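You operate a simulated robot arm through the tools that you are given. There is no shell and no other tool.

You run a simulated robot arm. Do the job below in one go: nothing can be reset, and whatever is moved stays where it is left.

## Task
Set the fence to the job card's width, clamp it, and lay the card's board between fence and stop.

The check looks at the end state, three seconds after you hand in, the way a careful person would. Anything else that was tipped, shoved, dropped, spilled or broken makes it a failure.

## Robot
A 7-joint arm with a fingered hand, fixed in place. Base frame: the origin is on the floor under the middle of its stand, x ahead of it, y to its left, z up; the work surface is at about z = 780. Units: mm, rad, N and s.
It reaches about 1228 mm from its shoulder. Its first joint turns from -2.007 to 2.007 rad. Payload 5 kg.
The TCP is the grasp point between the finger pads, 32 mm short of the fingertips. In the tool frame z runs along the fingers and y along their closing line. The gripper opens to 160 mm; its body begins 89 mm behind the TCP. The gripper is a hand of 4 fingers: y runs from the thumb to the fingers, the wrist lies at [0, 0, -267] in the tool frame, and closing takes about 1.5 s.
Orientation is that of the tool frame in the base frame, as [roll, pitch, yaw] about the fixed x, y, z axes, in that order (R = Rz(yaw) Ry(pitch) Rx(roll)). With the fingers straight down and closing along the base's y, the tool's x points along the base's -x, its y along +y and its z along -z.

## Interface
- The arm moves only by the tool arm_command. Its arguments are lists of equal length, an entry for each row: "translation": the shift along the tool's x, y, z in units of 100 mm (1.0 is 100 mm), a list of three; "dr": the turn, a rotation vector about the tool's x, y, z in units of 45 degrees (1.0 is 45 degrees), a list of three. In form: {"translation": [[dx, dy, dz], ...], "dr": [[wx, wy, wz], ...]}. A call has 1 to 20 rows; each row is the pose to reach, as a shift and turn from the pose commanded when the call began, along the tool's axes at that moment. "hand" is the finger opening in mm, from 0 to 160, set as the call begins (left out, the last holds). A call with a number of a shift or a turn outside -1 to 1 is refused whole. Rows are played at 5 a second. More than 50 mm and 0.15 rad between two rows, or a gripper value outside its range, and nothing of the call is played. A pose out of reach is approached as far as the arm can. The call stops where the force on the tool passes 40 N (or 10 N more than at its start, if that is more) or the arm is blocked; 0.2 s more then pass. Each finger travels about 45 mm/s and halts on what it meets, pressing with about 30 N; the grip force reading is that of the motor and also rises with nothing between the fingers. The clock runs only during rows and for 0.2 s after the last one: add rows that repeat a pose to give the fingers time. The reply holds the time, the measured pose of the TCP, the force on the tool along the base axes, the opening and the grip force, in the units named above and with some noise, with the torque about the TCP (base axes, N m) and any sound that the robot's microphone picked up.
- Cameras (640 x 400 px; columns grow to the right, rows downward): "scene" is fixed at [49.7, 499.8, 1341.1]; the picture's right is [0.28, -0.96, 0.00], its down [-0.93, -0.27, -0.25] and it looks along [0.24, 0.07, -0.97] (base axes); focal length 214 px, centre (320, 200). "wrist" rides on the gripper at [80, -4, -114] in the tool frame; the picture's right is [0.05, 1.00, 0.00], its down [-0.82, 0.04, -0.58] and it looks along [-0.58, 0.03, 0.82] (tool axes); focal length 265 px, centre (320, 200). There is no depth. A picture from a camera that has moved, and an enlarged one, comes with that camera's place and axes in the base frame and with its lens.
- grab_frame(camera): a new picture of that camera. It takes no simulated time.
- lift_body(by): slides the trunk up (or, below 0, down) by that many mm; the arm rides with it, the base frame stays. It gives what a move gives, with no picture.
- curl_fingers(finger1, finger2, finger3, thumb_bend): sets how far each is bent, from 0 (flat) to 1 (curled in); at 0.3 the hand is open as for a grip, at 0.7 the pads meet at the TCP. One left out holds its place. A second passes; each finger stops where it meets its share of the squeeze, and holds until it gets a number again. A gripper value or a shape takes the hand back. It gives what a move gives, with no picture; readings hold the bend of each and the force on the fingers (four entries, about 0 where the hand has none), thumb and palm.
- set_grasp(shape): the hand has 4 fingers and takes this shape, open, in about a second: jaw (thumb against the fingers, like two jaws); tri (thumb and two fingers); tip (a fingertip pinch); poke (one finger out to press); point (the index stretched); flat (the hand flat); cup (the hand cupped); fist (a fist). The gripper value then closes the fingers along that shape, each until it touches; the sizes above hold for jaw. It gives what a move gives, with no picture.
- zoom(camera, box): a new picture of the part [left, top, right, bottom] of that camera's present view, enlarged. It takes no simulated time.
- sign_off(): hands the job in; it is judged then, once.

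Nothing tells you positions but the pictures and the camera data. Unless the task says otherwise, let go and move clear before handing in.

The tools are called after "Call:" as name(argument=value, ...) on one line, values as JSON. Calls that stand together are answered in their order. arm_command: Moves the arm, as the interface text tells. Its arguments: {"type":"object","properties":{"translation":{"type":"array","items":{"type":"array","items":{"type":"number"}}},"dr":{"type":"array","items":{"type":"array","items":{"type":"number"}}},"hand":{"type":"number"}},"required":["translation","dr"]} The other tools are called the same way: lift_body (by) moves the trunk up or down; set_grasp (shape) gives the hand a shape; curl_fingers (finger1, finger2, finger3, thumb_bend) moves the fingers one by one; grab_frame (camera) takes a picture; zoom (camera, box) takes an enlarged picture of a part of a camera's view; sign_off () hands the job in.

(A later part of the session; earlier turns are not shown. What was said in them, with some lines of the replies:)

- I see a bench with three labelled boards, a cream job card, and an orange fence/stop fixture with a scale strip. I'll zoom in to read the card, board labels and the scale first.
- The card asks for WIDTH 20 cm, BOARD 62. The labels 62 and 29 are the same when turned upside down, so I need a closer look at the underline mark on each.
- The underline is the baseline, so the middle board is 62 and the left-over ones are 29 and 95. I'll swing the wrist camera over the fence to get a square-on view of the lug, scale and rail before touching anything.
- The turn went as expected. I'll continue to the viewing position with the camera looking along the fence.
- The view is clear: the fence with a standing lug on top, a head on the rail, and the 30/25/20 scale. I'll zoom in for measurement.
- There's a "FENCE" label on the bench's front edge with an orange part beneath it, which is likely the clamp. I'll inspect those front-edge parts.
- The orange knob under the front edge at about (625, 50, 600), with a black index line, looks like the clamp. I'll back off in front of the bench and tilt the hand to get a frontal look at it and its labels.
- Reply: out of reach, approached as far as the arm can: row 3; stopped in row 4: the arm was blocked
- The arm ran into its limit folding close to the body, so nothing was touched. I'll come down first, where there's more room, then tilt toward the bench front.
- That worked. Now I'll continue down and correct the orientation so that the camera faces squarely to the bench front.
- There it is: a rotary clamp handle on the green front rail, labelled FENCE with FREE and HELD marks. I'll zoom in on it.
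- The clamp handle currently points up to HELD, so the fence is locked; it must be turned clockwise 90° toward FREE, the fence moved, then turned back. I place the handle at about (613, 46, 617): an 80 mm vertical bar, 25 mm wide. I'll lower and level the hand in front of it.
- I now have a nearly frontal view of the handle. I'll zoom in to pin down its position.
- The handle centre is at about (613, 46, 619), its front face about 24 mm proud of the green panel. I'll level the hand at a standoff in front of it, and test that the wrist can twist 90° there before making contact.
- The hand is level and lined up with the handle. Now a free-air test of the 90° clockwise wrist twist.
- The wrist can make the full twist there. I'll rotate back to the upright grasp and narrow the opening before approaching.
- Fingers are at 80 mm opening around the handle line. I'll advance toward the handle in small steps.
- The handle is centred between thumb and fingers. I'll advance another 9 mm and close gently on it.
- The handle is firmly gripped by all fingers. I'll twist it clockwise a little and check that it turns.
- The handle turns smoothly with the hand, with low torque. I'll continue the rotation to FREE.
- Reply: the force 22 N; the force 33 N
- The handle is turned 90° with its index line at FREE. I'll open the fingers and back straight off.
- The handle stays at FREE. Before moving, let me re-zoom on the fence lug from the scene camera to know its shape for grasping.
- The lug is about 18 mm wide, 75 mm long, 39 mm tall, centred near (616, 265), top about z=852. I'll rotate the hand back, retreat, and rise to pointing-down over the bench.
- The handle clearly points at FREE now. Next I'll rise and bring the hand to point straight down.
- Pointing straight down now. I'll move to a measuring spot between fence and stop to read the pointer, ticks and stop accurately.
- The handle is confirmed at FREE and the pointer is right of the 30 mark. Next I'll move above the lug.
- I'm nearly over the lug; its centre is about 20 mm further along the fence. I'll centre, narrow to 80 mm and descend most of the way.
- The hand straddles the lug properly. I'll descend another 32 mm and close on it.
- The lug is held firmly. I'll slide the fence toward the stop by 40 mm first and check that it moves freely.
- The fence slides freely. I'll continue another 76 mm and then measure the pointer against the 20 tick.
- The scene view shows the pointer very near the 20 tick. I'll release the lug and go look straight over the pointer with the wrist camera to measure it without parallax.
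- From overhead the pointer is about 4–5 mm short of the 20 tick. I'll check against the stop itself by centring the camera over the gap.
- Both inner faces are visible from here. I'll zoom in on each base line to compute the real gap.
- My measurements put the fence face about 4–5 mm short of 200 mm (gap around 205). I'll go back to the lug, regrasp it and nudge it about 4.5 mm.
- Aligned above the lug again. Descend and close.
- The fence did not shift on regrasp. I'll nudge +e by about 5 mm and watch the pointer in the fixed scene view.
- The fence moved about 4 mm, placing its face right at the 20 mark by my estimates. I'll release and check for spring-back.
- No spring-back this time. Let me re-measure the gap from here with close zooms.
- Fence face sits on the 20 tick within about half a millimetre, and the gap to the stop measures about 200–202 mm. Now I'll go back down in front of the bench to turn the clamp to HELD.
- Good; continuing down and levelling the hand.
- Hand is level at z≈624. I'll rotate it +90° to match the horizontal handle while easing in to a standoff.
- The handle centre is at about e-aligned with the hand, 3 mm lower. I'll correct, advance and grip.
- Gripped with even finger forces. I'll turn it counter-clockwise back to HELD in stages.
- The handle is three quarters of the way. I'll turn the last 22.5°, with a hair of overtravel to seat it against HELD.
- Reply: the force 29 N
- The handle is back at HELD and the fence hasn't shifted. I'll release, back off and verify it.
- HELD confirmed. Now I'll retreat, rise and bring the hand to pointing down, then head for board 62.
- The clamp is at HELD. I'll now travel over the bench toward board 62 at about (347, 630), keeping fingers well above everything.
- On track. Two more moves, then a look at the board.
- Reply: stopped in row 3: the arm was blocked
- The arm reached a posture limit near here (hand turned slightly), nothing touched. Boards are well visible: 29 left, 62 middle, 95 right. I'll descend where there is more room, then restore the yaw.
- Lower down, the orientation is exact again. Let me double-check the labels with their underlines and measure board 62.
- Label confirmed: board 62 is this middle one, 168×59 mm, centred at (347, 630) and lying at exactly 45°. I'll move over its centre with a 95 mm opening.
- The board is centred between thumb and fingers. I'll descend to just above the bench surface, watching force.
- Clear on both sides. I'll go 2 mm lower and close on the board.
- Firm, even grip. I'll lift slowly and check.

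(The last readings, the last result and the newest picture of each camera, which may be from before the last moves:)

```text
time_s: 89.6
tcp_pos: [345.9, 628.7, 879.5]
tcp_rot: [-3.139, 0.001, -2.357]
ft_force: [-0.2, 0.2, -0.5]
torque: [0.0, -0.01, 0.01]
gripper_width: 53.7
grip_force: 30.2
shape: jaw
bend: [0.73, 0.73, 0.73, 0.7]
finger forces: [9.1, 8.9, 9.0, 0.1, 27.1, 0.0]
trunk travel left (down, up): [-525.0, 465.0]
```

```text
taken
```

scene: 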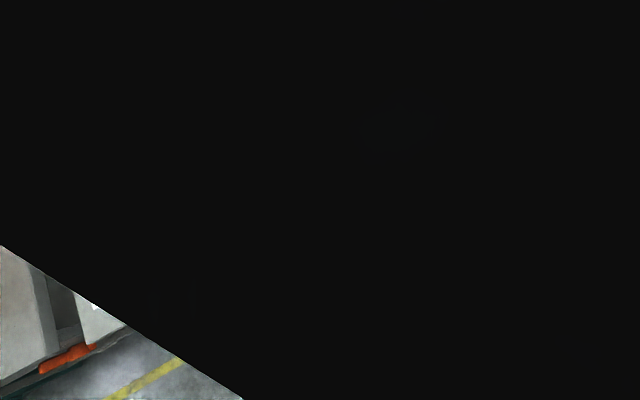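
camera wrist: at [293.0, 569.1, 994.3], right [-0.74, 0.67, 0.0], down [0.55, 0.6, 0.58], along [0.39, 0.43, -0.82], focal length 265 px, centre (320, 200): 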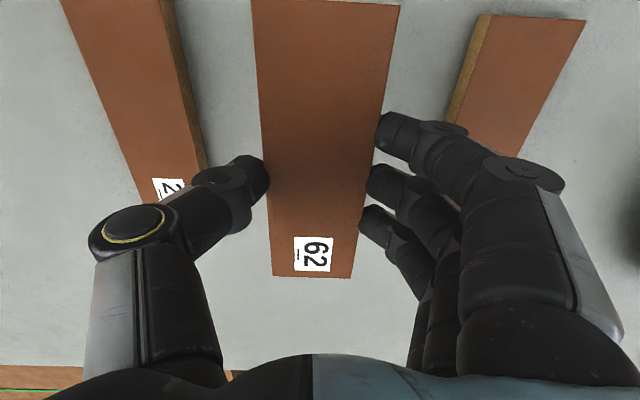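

The board is lifted cleanly. I'll carry it along the bench toward the gap, staying clear above board 29 and the card.

Call:
arm_command(translation=[[0, -0.25, 0], [0, -0.5, 0], [0, -0.75, 0], [0, -0.98, 0]], dr=[[0, 0, 0], [0, 0, 0], [0, 0, 0], [0, 0, 0]])

Call:
arm_command(translation=[[0, -0.25, 0], [0, -0.5, 0], [0, -0.75, 0], [0, -0.98, 0]], dr=[[0, 0, 0], [0, 0, 0], [0, 0, 0], [0, 0, 0]])

Call:
arm_command(translation=[[0, -0.25, -0.12], [0, -0.5, -0.25], [0, -0.75, -0.38], [0, -0.98, -0.5]], dr=[[0, 0, 0], [0, 0, 0], [0, 0, 0], [0, 0, 0]])

Call:
grab_frame(camera="wrist")

Call:
grab_frame(camera="scene")

```text
time_s: 90.6
tcp_pos: [415.9, 557.6, 879.7]
tcp_rot: [3.141, 0.002, -2.36]
ft_force: [-0.7, 0.3, -1.5]
torque: [0.02, 0.0, -0.01]
gripper_width: 53.8
grip_force: 30.0
shape: jaw
bend: [0.73, 0.73, 0.73, 0.7]
finger forces: [9.1, 9.1, 9.1, 0.1, 27.4, 0.1]
trunk travel left (down, up): [-525.0, 465.0]
```

```text
time_s: 91.6
tcp_pos: [484.8, 487.5, 880.5]
tcp_rot: [-3.142, 0.001, -2.36]
ft_force: [0.2, 0.4, -0.5]
torque: [-0.02, -0.05, 0.02]
gripper_width: 53.5
grip_force: 30.2
shape: jaw
bend: [0.73, 0.73, 0.73, 0.7]
finger forces: [9.1, 8.9, 9.2, 0.0, 27.4, 0.0]
trunk travel left (down, up): [-525.0, 465.0]
```

```text
time_s: 92.6
tcp_pos: [553.3, 417.6, 930.0]
tcp_rot: [3.141, 0.002, -2.358]
ft_force: [-0.1, 0.2, -1.4]
torque: [0.03, 0.0, -0.02]
gripper_width: 53.7
grip_force: 29.9
shape: jaw
bend: [0.73, 0.73, 0.73, 0.7]
finger forces: [9.2, 9.2, 9.1, 0.0, 27.4, 0.1]
trunk travel left (down, up): [-525.0, 465.0]
```

```text
taken
camera wrist: at [500.2, 358.5, 1043.7], right [-0.74, 0.67, 0.0], down [0.55, 0.6, 0.58], along [0.39, 0.43, -0.82], focal length 265 px, centre (320, 200)
```

wrist: 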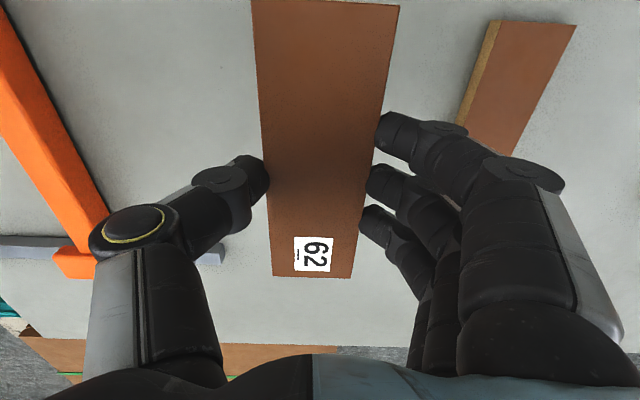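

```text
taken
```

scene: 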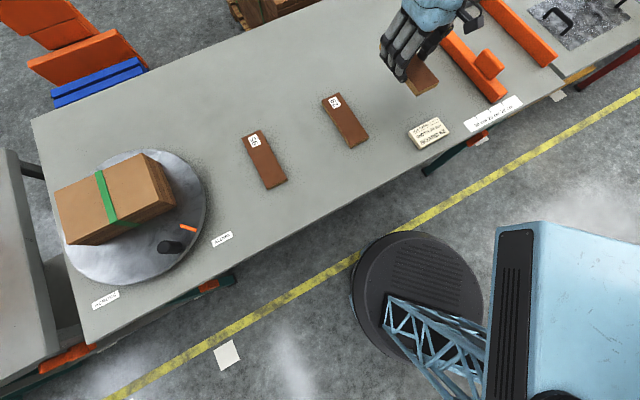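

Carrying is stable and the other boards are undisturbed. I'll continue over the fence into the gap.

Call:
arm_command(translation=[[0, -0.25, 0], [0, -0.5, 0], [0, -0.75, 0], [-0.03, -0.97, 0]], dr=[[0, 0, 0], [0, 0, 0], [0, 0, 0], [0, 0, 0]])

Call:
arm_command(translation=[[0, -0.25, 0], [0, -0.5, 0], [0, -0.75, 0], [-0.03, -0.97, 0]], dr=[[0, 0, 0], [0, 0, 0], [0, 0, 0], [0, 0, 0]])

Call:
arm_command(translation=[[0, -0.25, 0], [0, -0.5, 0], [0, -0.75, 0], [-0.03, -0.97, 0]], dr=[[0, 0, 0], [0, 0, 0], [0, 0, 0], [0, 0, 0]])

Call:
arm_command(translation=[[0, -0.25, 0], [0, -0.5, 0], [0, -0.75, 0], [-0.03, -0.97, 0]], dr=[[0, 0, 0], [0, 0, 0], [0, 0, 0], [0, 0, 0]])

Call:
grab_frame(camera="wrist")

Call:
grab_frame(camera="scene")

```text
time_s: 93.6
tcp_pos: [625.6, 351.3, 932.7]
tcp_rot: [3.14, 0.001, -2.357]
ft_force: [-0.3, -0.3, -1.2]
torque: [0.04, 0.01, -0.02]
gripper_width: 53.8
grip_force: 30.0
shape: jaw
bend: [0.73, 0.73, 0.73, 0.7]
finger forces: [9.1, 9.1, 9.1, 0.0, 27.4, 0.0]
trunk travel left (down, up): [-525.0, 465.0]
```

```text
time_s: 94.6
tcp_pos: [696.3, 286.4, 932.2]
tcp_rot: [-3.141, 0.0, -2.359]
ft_force: [-0.1, -0.4, -1.4]
torque: [0.03, 0.0, 0.0]
gripper_width: 53.9
grip_force: 30.0
shape: jaw
bend: [0.73, 0.73, 0.73, 0.7]
finger forces: [9.1, 9.1, 9.2, 0.1, 27.4, 0.1]
trunk travel left (down, up): [-525.0, 465.0]
```

```text
time_s: 95.6
tcp_pos: [768.3, 219.4, 931.2]
tcp_rot: [3.141, 0.001, -2.358]
ft_force: [0.1, 0.3, -0.8]
torque: [0.01, 0.02, -0.02]
gripper_width: 53.7
grip_force: 30.5
shape: jaw
bend: [0.73, 0.73, 0.73, 0.7]
finger forces: [9.1, 9.1, 9.1, 0.0, 27.3, 0.0]
trunk travel left (down, up): [-525.0, 465.0]
```

```text
time_s: 96.6
tcp_pos: [838.4, 153.4, 928.3]
tcp_rot: [3.141, 0.001, -2.357]
ft_force: [0.3, 0.8, -2.8]
torque: [0.01, 0.0, 0.0]
gripper_width: 54.0
grip_force: 30.1
shape: jaw
bend: [0.73, 0.73, 0.73, 0.7]
finger forces: [9.1, 9.1, 9.1, 0.1, 27.4, 0.0]
trunk travel left (down, up): [-525.0, 465.0]
```

```text
taken
camera wrist: at [785.0, 94.5, 1042.7], right [-0.74, 0.67, 0.0], down [0.55, 0.61, 0.58], along [0.39, 0.43, -0.82], focal length 265 px, centre (320, 200)
```

wrist: 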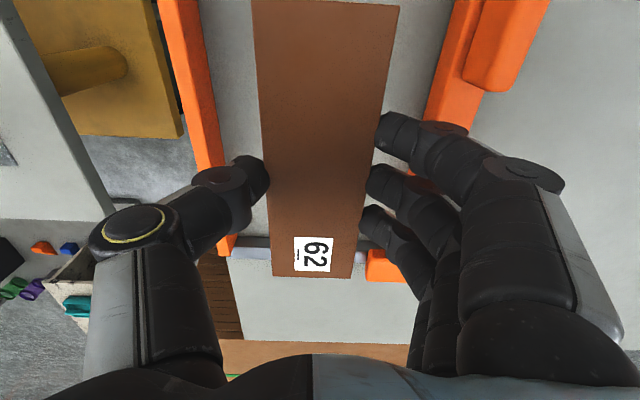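

```text
taken
```

scene: 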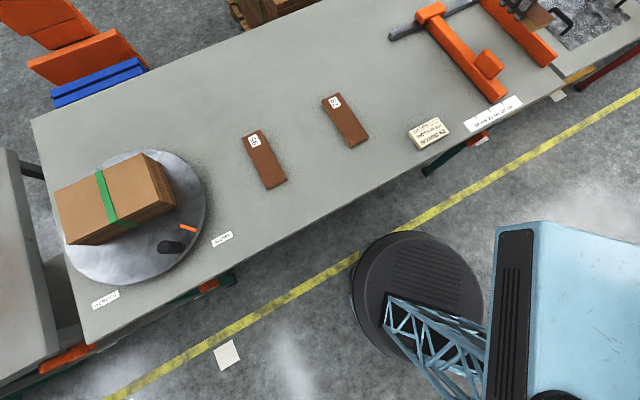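

The board is midway between fence and stop (e-axis 484 vs faces 383 and 586). I'll shift 15 mm further from the lug and descend most of the way.

Call:
arm_command(translation=[[-0.15, 0, 0], [-0.15, 0, 0.2], [-0.15, 0, 0.4], [-0.15, 0, 0.6], [-0.15, 0, 0.75]], dr=[[0, 0, 0], [0, 0, 0], [0, 0, 0], [0, 0, 0], [0, 0, 0]])

Call:
grab_frame(camera="wrist")

Call:
zoom(camera="scene", box=[420, 0, 600, 120])

```text
time_s: 97.8
tcp_pos: [846.6, 163.0, 856.3]
tcp_rot: [-3.14, 0.002, -2.357]
ft_force: [-0.1, -0.6, -1.7]
torque: [0.04, -0.03, -0.01]
gripper_width: 53.6
grip_force: 29.8
shape: jaw
bend: [0.73, 0.73, 0.73, 0.7]
finger forces: [9.2, 9.1, 9.2, 0.0, 27.4, 0.1]
trunk travel left (down, up): [-525.0, 465.0]
```

```text
taken
camera wrist: at [793.5, 103.9, 968.7], right [-0.74, 0.67, 0.0], down [0.55, 0.6, 0.58], along [0.39, 0.43, -0.82], focal length 265 px, centre (320, 200)
```

wrist: 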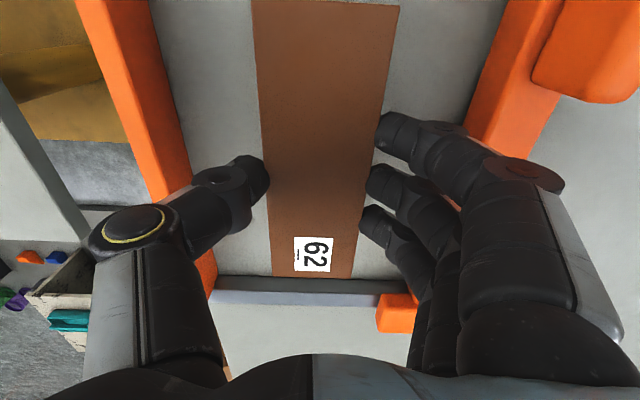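

```text
3.33 times, centred on (510, 60) of scene
camera zoom: at [49.7, 499.8, 1341.1], right [0.28, -0.96, 0.0], down [-0.93, -0.27, -0.25], along [0.24, 0.07, -0.97], focal length 715 px, centre (-313, 667)
```

zoom: 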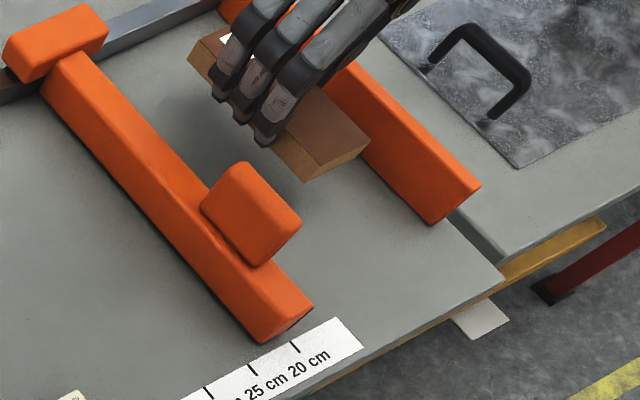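

Clear on both sides. I'll continue down 30 mm, then finish in small steps until contact.

Call:
arm_command(translation=[[0, 0, 0.1], [0, 0, 0.2], [0, 0, 0.3]], dr=[[0, 0, 0], [0, 0, 0], [0, 0, 0]])

Call:
arm_command(translation=[[0, 0, 0.03], [0, 0, 0.06]], dr=[[0, 0, 0], [0, 0, 0]])

Call:
grab_frame(camera="wrist")

Call:
zoom(camera="scene", box=[420, 0, 600, 120])

```text
time_s: 98.6
tcp_pos: [846.5, 164.1, 824.8]
tcp_rot: [3.141, 0.002, -2.358]
ft_force: [0.0, -0.5, -1.3]
torque: [0.01, 0.01, 0.01]
gripper_width: 53.6
grip_force: 30.3
shape: jaw
bend: [0.73, 0.73, 0.73, 0.7]
finger forces: [9.1, 9.2, 9.0, 0.0, 27.3, 0.1]
trunk travel left (down, up): [-525.0, 465.0]
```

```text
time_s: 99.2
tcp_pos: [847.7, 164.7, 819.5]
tcp_rot: [3.14, 0.002, -2.357]
ft_force: [-0.6, 0.5, -1.2]
torque: [-0.05, -0.01, -0.01]
gripper_width: 53.9
grip_force: 29.4
shape: jaw
bend: [0.73, 0.73, 0.73, 0.7]
finger forces: [9.1, 9.1, 9.1, 0.0, 27.4, 0.1]
trunk travel left (down, up): [-525.0, 465.0]
```

```text
taken
camera wrist: at [793.8, 104.9, 932.9], right [-0.74, 0.67, 0.0], down [0.55, 0.61, 0.58], along [0.39, 0.43, -0.82], focal length 265 px, centre (320, 200)
```

wrist: 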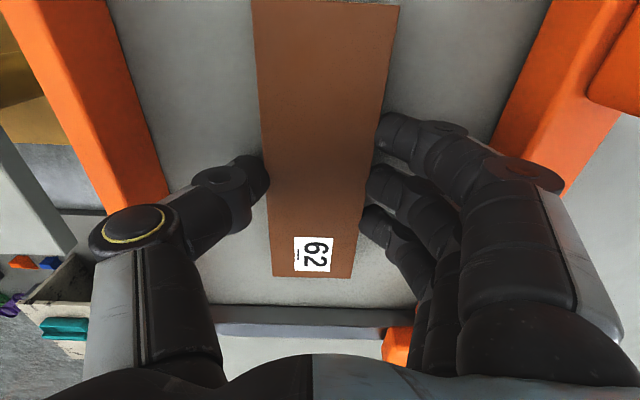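

```text
3.33 times, centred on (510, 60) of scene
camera zoom: at [49.7, 499.8, 1341.1], right [0.28, -0.96, 0.0], down [-0.93, -0.27, -0.25], along [0.24, 0.07, -0.97], focal length 715 px, centre (-313, 667)
```

zoom: 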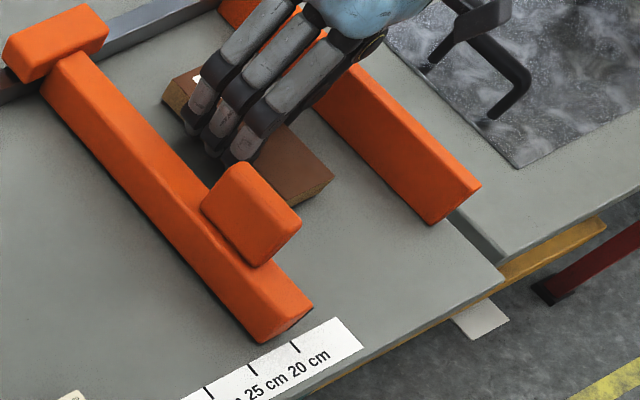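

Nearly down and no contact yet. A few more millimetres in small steps.

Call:
arm_command(translation=[[0, 0, 0.01], [0, 0, 0.02], [0, 0, 0.02]], dr=[[0, 0, 0], [0, 0, 0], [0, 0, 0]])

Call:
arm_command(translation=[[0, 0, 0.01], [0, 0, 0.015], [0, 0, 0.015]], dr=[[0, 0, 0], [0, 0, 0], [0, 0, 0]])

```text
time_s: 100.0
tcp_pos: [847.4, 164.0, 817.6]
tcp_rot: [3.142, 0.002, -2.358]
ft_force: [0.0, -0.2, -0.4]
torque: [0.03, 0.0, -0.02]
gripper_width: 53.8
grip_force: 30.0
shape: jaw
bend: [0.73, 0.73, 0.73, 0.7]
finger forces: [9.1, 9.2, 9.1, 0.1, 27.3, 0.0]
trunk travel left (down, up): [-525.0, 465.0]
```

```text
time_s: 100.8
tcp_pos: [848.0, 163.9, 816.3]
tcp_rot: [3.14, 0.002, -2.358]
ft_force: [0.2, 0.3, -2.2]
torque: [0.02, -0.02, 0.02]
gripper_width: 54.2
grip_force: 30.1
shape: jaw
bend: [0.73, 0.73, 0.73, 0.7]
finger forces: [9.1, 9.2, 9.2, 0.0, 27.4, 0.0]
trunk travel left (down, up): [-525.0, 465.0]
```

Call:
arm_command(translation=[[0, 0, 0.01], [0, 0, 0.02], [0, 0, 0.02]], dr=[[0, 0, 0], [0, 0, 0], [0, 0, 0]])

```text
time_s: 101.6
tcp_pos: [847.7, 165.3, 814.9]
tcp_rot: [-3.139, 0.003, -2.359]
ft_force: [0.0, 1.0, 5.1]
torque: [0.04, 0.04, 0.0]
gripper_width: 53.9
grip_force: 30.7
shape: jaw
bend: [0.73, 0.73, 0.73, 0.7]
finger forces: [9.5, 9.5, 9.5, 0.0, 28.1, 0.0]
trunk travel left (down, up): [-525.0, 465.0]
```

A contact force of about 5 N shows that the board is resting on the bench. I'll open the fingers gently and lift straight up.

Call:
arm_command(translation=[[0, 0, 0], [0, 0, 0], [0, 0, 0], [0, 0, 0], [0, 0, 0], [0, 0, 0]], dr=[[0, 0, 0], [0, 0, 0], [0, 0, 0], [0, 0, 0], [0, 0, 0], [0, 0, 0]], hand=90)

Call:
grab_frame(camera="wrist")

Call:
arm_command(translation=[[0, 0, -0.1], [0, 0, -0.3], [0, 0, -0.5], [0, 0, -0.75], [0, 0, -1.0]], dr=[[0, 0, 0], [0, 0, 0], [0, 0, 0], [0, 0, 0], [0, 0, 0]])

Call:
grab_frame(camera="wrist")

```text
time_s: 103.0
tcp_pos: [848.3, 165.1, 814.9]
tcp_rot: [-3.141, 0.001, -2.358]
ft_force: [0.1, 0.0, -0.6]
torque: [-0.01, 0.02, 0.02]
gripper_width: 89.1
grip_force: 0.2
shape: jaw
bend: [0.72, 0.72, 0.72, 0.7]
finger forces: [0.0, 0.1, 0.0, 0.1, 0.0, 0.1]
trunk travel left (down, up): [-525.0, 465.0]
```

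```text
taken
camera wrist: at [793.9, 104.9, 927.5], right [-0.74, 0.67, 0.0], down [0.55, 0.6, 0.58], along [0.39, 0.43, -0.82], focal length 265 px, centre (320, 200)
```

wrist: 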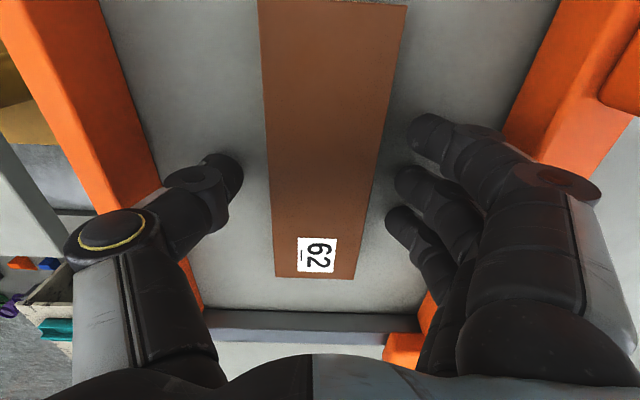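

```text
time_s: 104.2
tcp_pos: [847.8, 163.2, 914.1]
tcp_rot: [3.141, 0.002, -2.359]
ft_force: [0.2, 0.1, -0.6]
torque: [0.0, 0.01, -0.01]
gripper_width: 89.3
grip_force: 0.1
shape: jaw
bend: [0.72, 0.72, 0.72, 0.7]
finger forces: [0.0, 0.1, 0.0, 0.0, 0.0, 0.0]
trunk travel left (down, up): [-525.0, 465.0]
```

```text
taken
camera wrist: at [794.0, 104.0, 1027.6], right [-0.74, 0.67, 0.0], down [0.55, 0.61, 0.58], along [0.39, 0.43, -0.82], focal length 265 px, centre (320, 200)
```

wrist: 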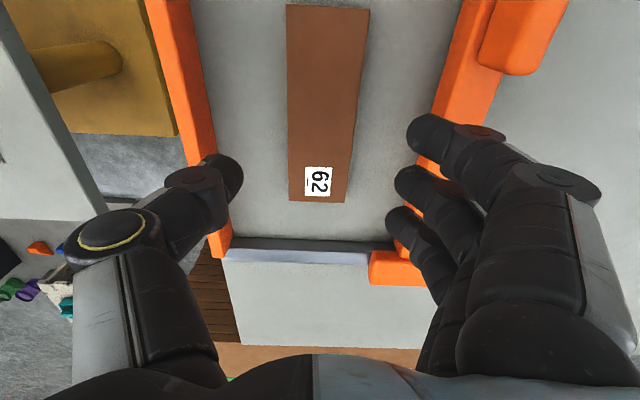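

Board 62 lies flat, midway between fence and stop. I'll move up and back, and take a final verification look.

Call:
arm_command(translation=[[0, 0, -0.25], [0.2, 0, -0.5], [0.45, 0, -0.5], [0.7, 0, -0.5], [0.95, 0, -0.5]], dr=[[0, 0, 0], [0, 0, 0], [0, 0, 0], [0, 0, 0], [0, 0, 0]], hand=160)

Call:
arm_command(translation=[[0.25, 0, 0], [0.5, 0, 0], [0.75, 0, 0], [1.0, 0, 0]], dr=[[0, 0, 0], [0, 0, 0], [0, 0, 0], [0, 0, 0]])

Call:
grab_frame(camera="wrist")

Call:
grab_frame(camera="scene")

Call:
zoom(camera="scene", box=[400, 0, 580, 120])

```text
time_s: 105.4
tcp_pos: [780.0, 97.4, 964.6]
tcp_rot: [3.14, 0.002, -2.358]
ft_force: [-0.5, -0.9, 0.8]
torque: [0.01, 0.0, 0.02]
gripper_width: 159.7
grip_force: 0.0
shape: jaw
bend: [0.3, 0.3, 0.3, 0.3]
finger forces: [0.0, 0.0, 0.0, 0.0, 0.1, 0.1]
trunk travel left (down, up): [-525.0, 465.0]
```

```text
time_s: 106.4
tcp_pos: [707.5, 24.9, 964.2]
tcp_rot: [3.142, 0.003, -2.358]
ft_force: [-0.4, 0.4, 0.7]
torque: [0.04, -0.01, -0.03]
gripper_width: 159.7
grip_force: 0.0
shape: jaw
bend: [0.3, 0.3, 0.3, 0.3]
finger forces: [0.1, 0.1, 0.1, 0.0, 0.1, 0.0]
trunk travel left (down, up): [-525.0, 465.0]
```

```text
taken
camera wrist: at [654.7, -35.0, 1076.9], right [-0.74, 0.67, 0.0], down [0.55, 0.6, 0.58], along [0.39, 0.43, -0.82], focal length 265 px, centre (320, 200)
```

wrist: 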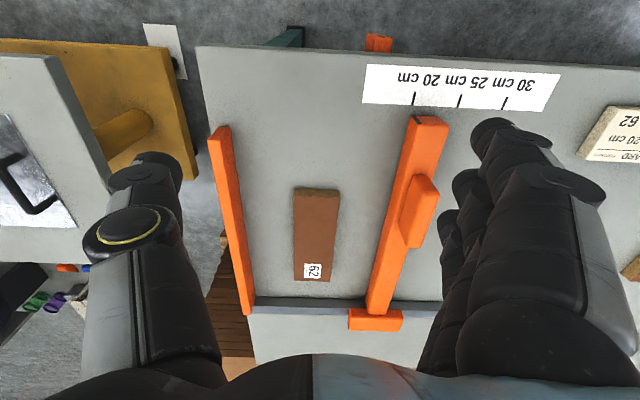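

```text
taken
```

scene: 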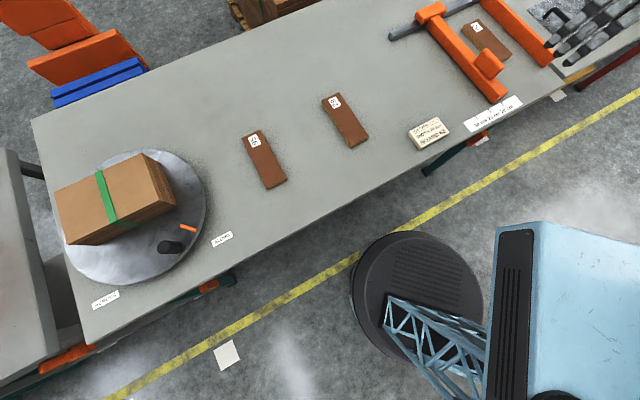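

```text
3.33 times, centred on (490, 60) of scene
camera zoom: at [49.7, 499.8, 1341.1], right [0.28, -0.96, 0.0], down [-0.93, -0.27, -0.25], along [0.24, 0.07, -0.97], focal length 715 px, centre (-247, 667)
```

zoom: 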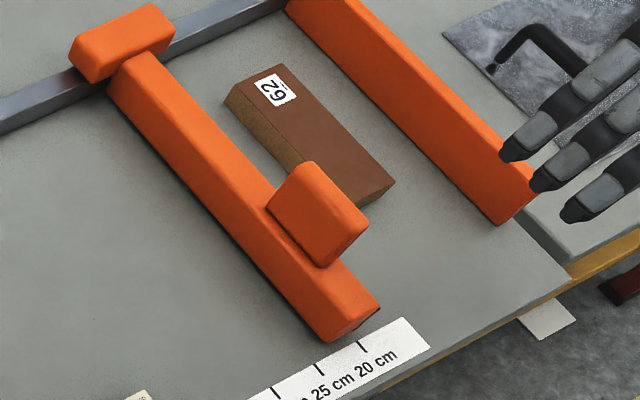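

All looks right. I'll do one last precise check of the pointer against the 20 tick and the clamp handle.

Call:
zoom(camera="wrist", box=[380, 85, 460, 135])

Call:
zoom(camera="wrist", box=[200, 120, 450, 330])

Call:
zoom(camera="scene", box=[460, 85, 540, 150])

```text
8.00 times, centred on (420, 110) of wrist
camera zoom: at [654.7, -35.0, 1076.9], right [-0.74, 0.67, 0.0], down [0.55, 0.6, 0.58], along [0.39, 0.43, -0.82], focal length 2123 px, centre (-480, 920)
```

zoom: 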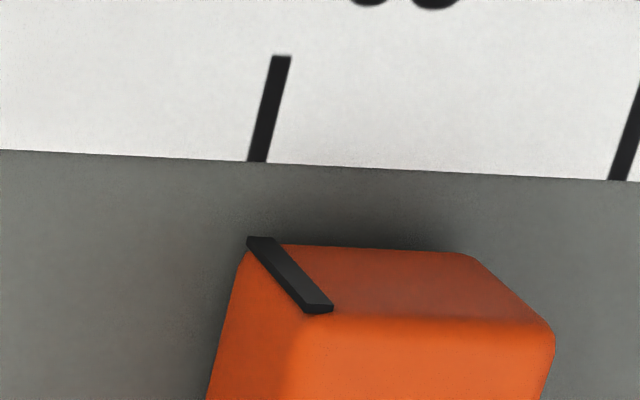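

```text
1.90 times, centred on (325, 225) of wrist
camera zoom: at [654.7, -35.0, 1076.9], right [-0.74, 0.67, 0.0], down [0.55, 0.6, 0.58], along [0.39, 0.43, -0.82], focal length 506 px, centre (310, 152)
```

zoom: 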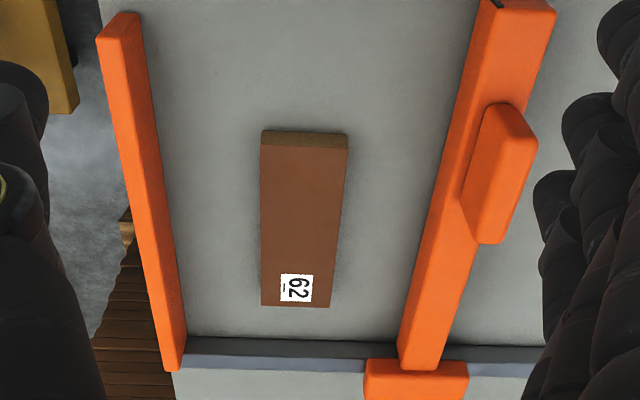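

```text
6.15 times, centred on (500, 118) of scene
camera zoom: at [49.7, 499.8, 1341.1], right [0.28, -0.96, 0.0], down [-0.93, -0.27, -0.25], along [0.24, 0.07, -0.97], focal length 1320 px, centre (-788, 708)
```

zoom: 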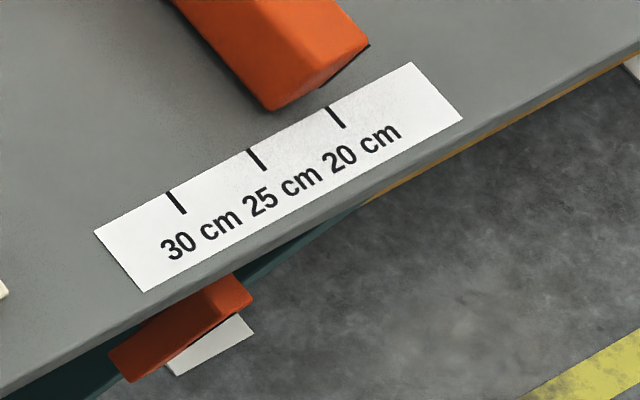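

The fence face sits on the 20 tick (within about 1 mm), the clamp is at HELD, and board 62 lies flat between fence and stop with everything else untouched. I'll back the hand fully clear of the bench area and hand in.

Call:
arm_command(translation=[[0.25, 0, -0.1], [0.5, 0, -0.2], [0.75, 0, -0.3], [0.95, 0, -0.4]], dr=[[0, 0, 0], [0, 0, 0], [0, 0, 0], [0, 0, 0]])

Call:
grab_frame(camera="wrist")

Call:
grab_frame(camera="scene")

```text
time_s: 107.4
tcp_pos: [639.6, -42.6, 1004.2]
tcp_rot: [3.141, 0.002, -2.358]
ft_force: [-0.7, 0.0, 0.5]
torque: [0.0, 0.03, 0.01]
gripper_width: 159.9
grip_force: 0.0
shape: jaw
bend: [0.3, 0.3, 0.3, 0.3]
finger forces: [0.0, 0.0, 0.0, 0.1, 0.0, 0.0]
trunk travel left (down, up): [-525.0, 465.0]
```

```text
taken
camera wrist: at [587.0, -101.6, 1117.3], right [-0.74, 0.67, 0.0], down [0.55, 0.6, 0.58], along [0.39, 0.43, -0.82], focal length 265 px, centre (320, 200)
```

wrist: 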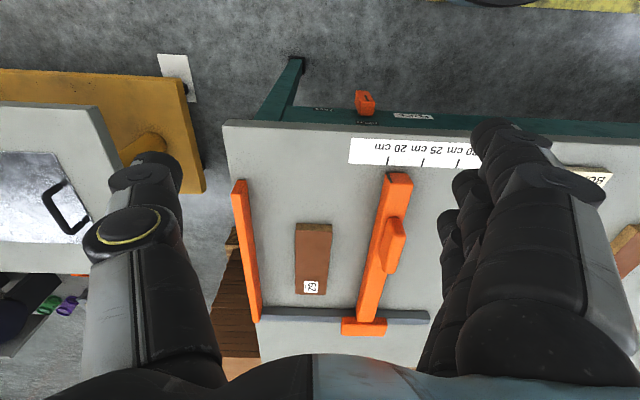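

```text
taken
```

scene: 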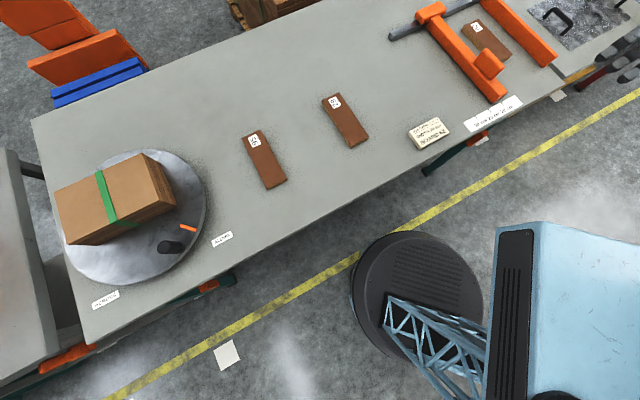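

The end state is as wanted: fence at 20 cm, clamp handle upright at HELD, board 62 flat between fence and stop, and the hand clear. I'm handing in.

Call:
sign_off()

```text
The job is handed in.
```

The fence is set to 20 cm and clamped, and board 62 lies flat between the fence and the stop. The job is handed in.

- **Fence:** its inner face lines up with the 20 tick to within about 1 mm. Measured directly against the stop, the gap came out slightly wide, at about 200–202 mm.
- **Clamp:** the handle under the bench front started at HELD. I turned it to FREE, slid the fence, and turned it back to HELD. The fence did not shift when it was clamped.
- **Board:** I used the underline on the labels to tell 62 from 29, since each reads as the other upside down. Board 62 is roughly midway between the two faces.

In the last pictures, boards 29 and 95, the job card and the turntable box are where they started. The hand is open and clear of the bench.
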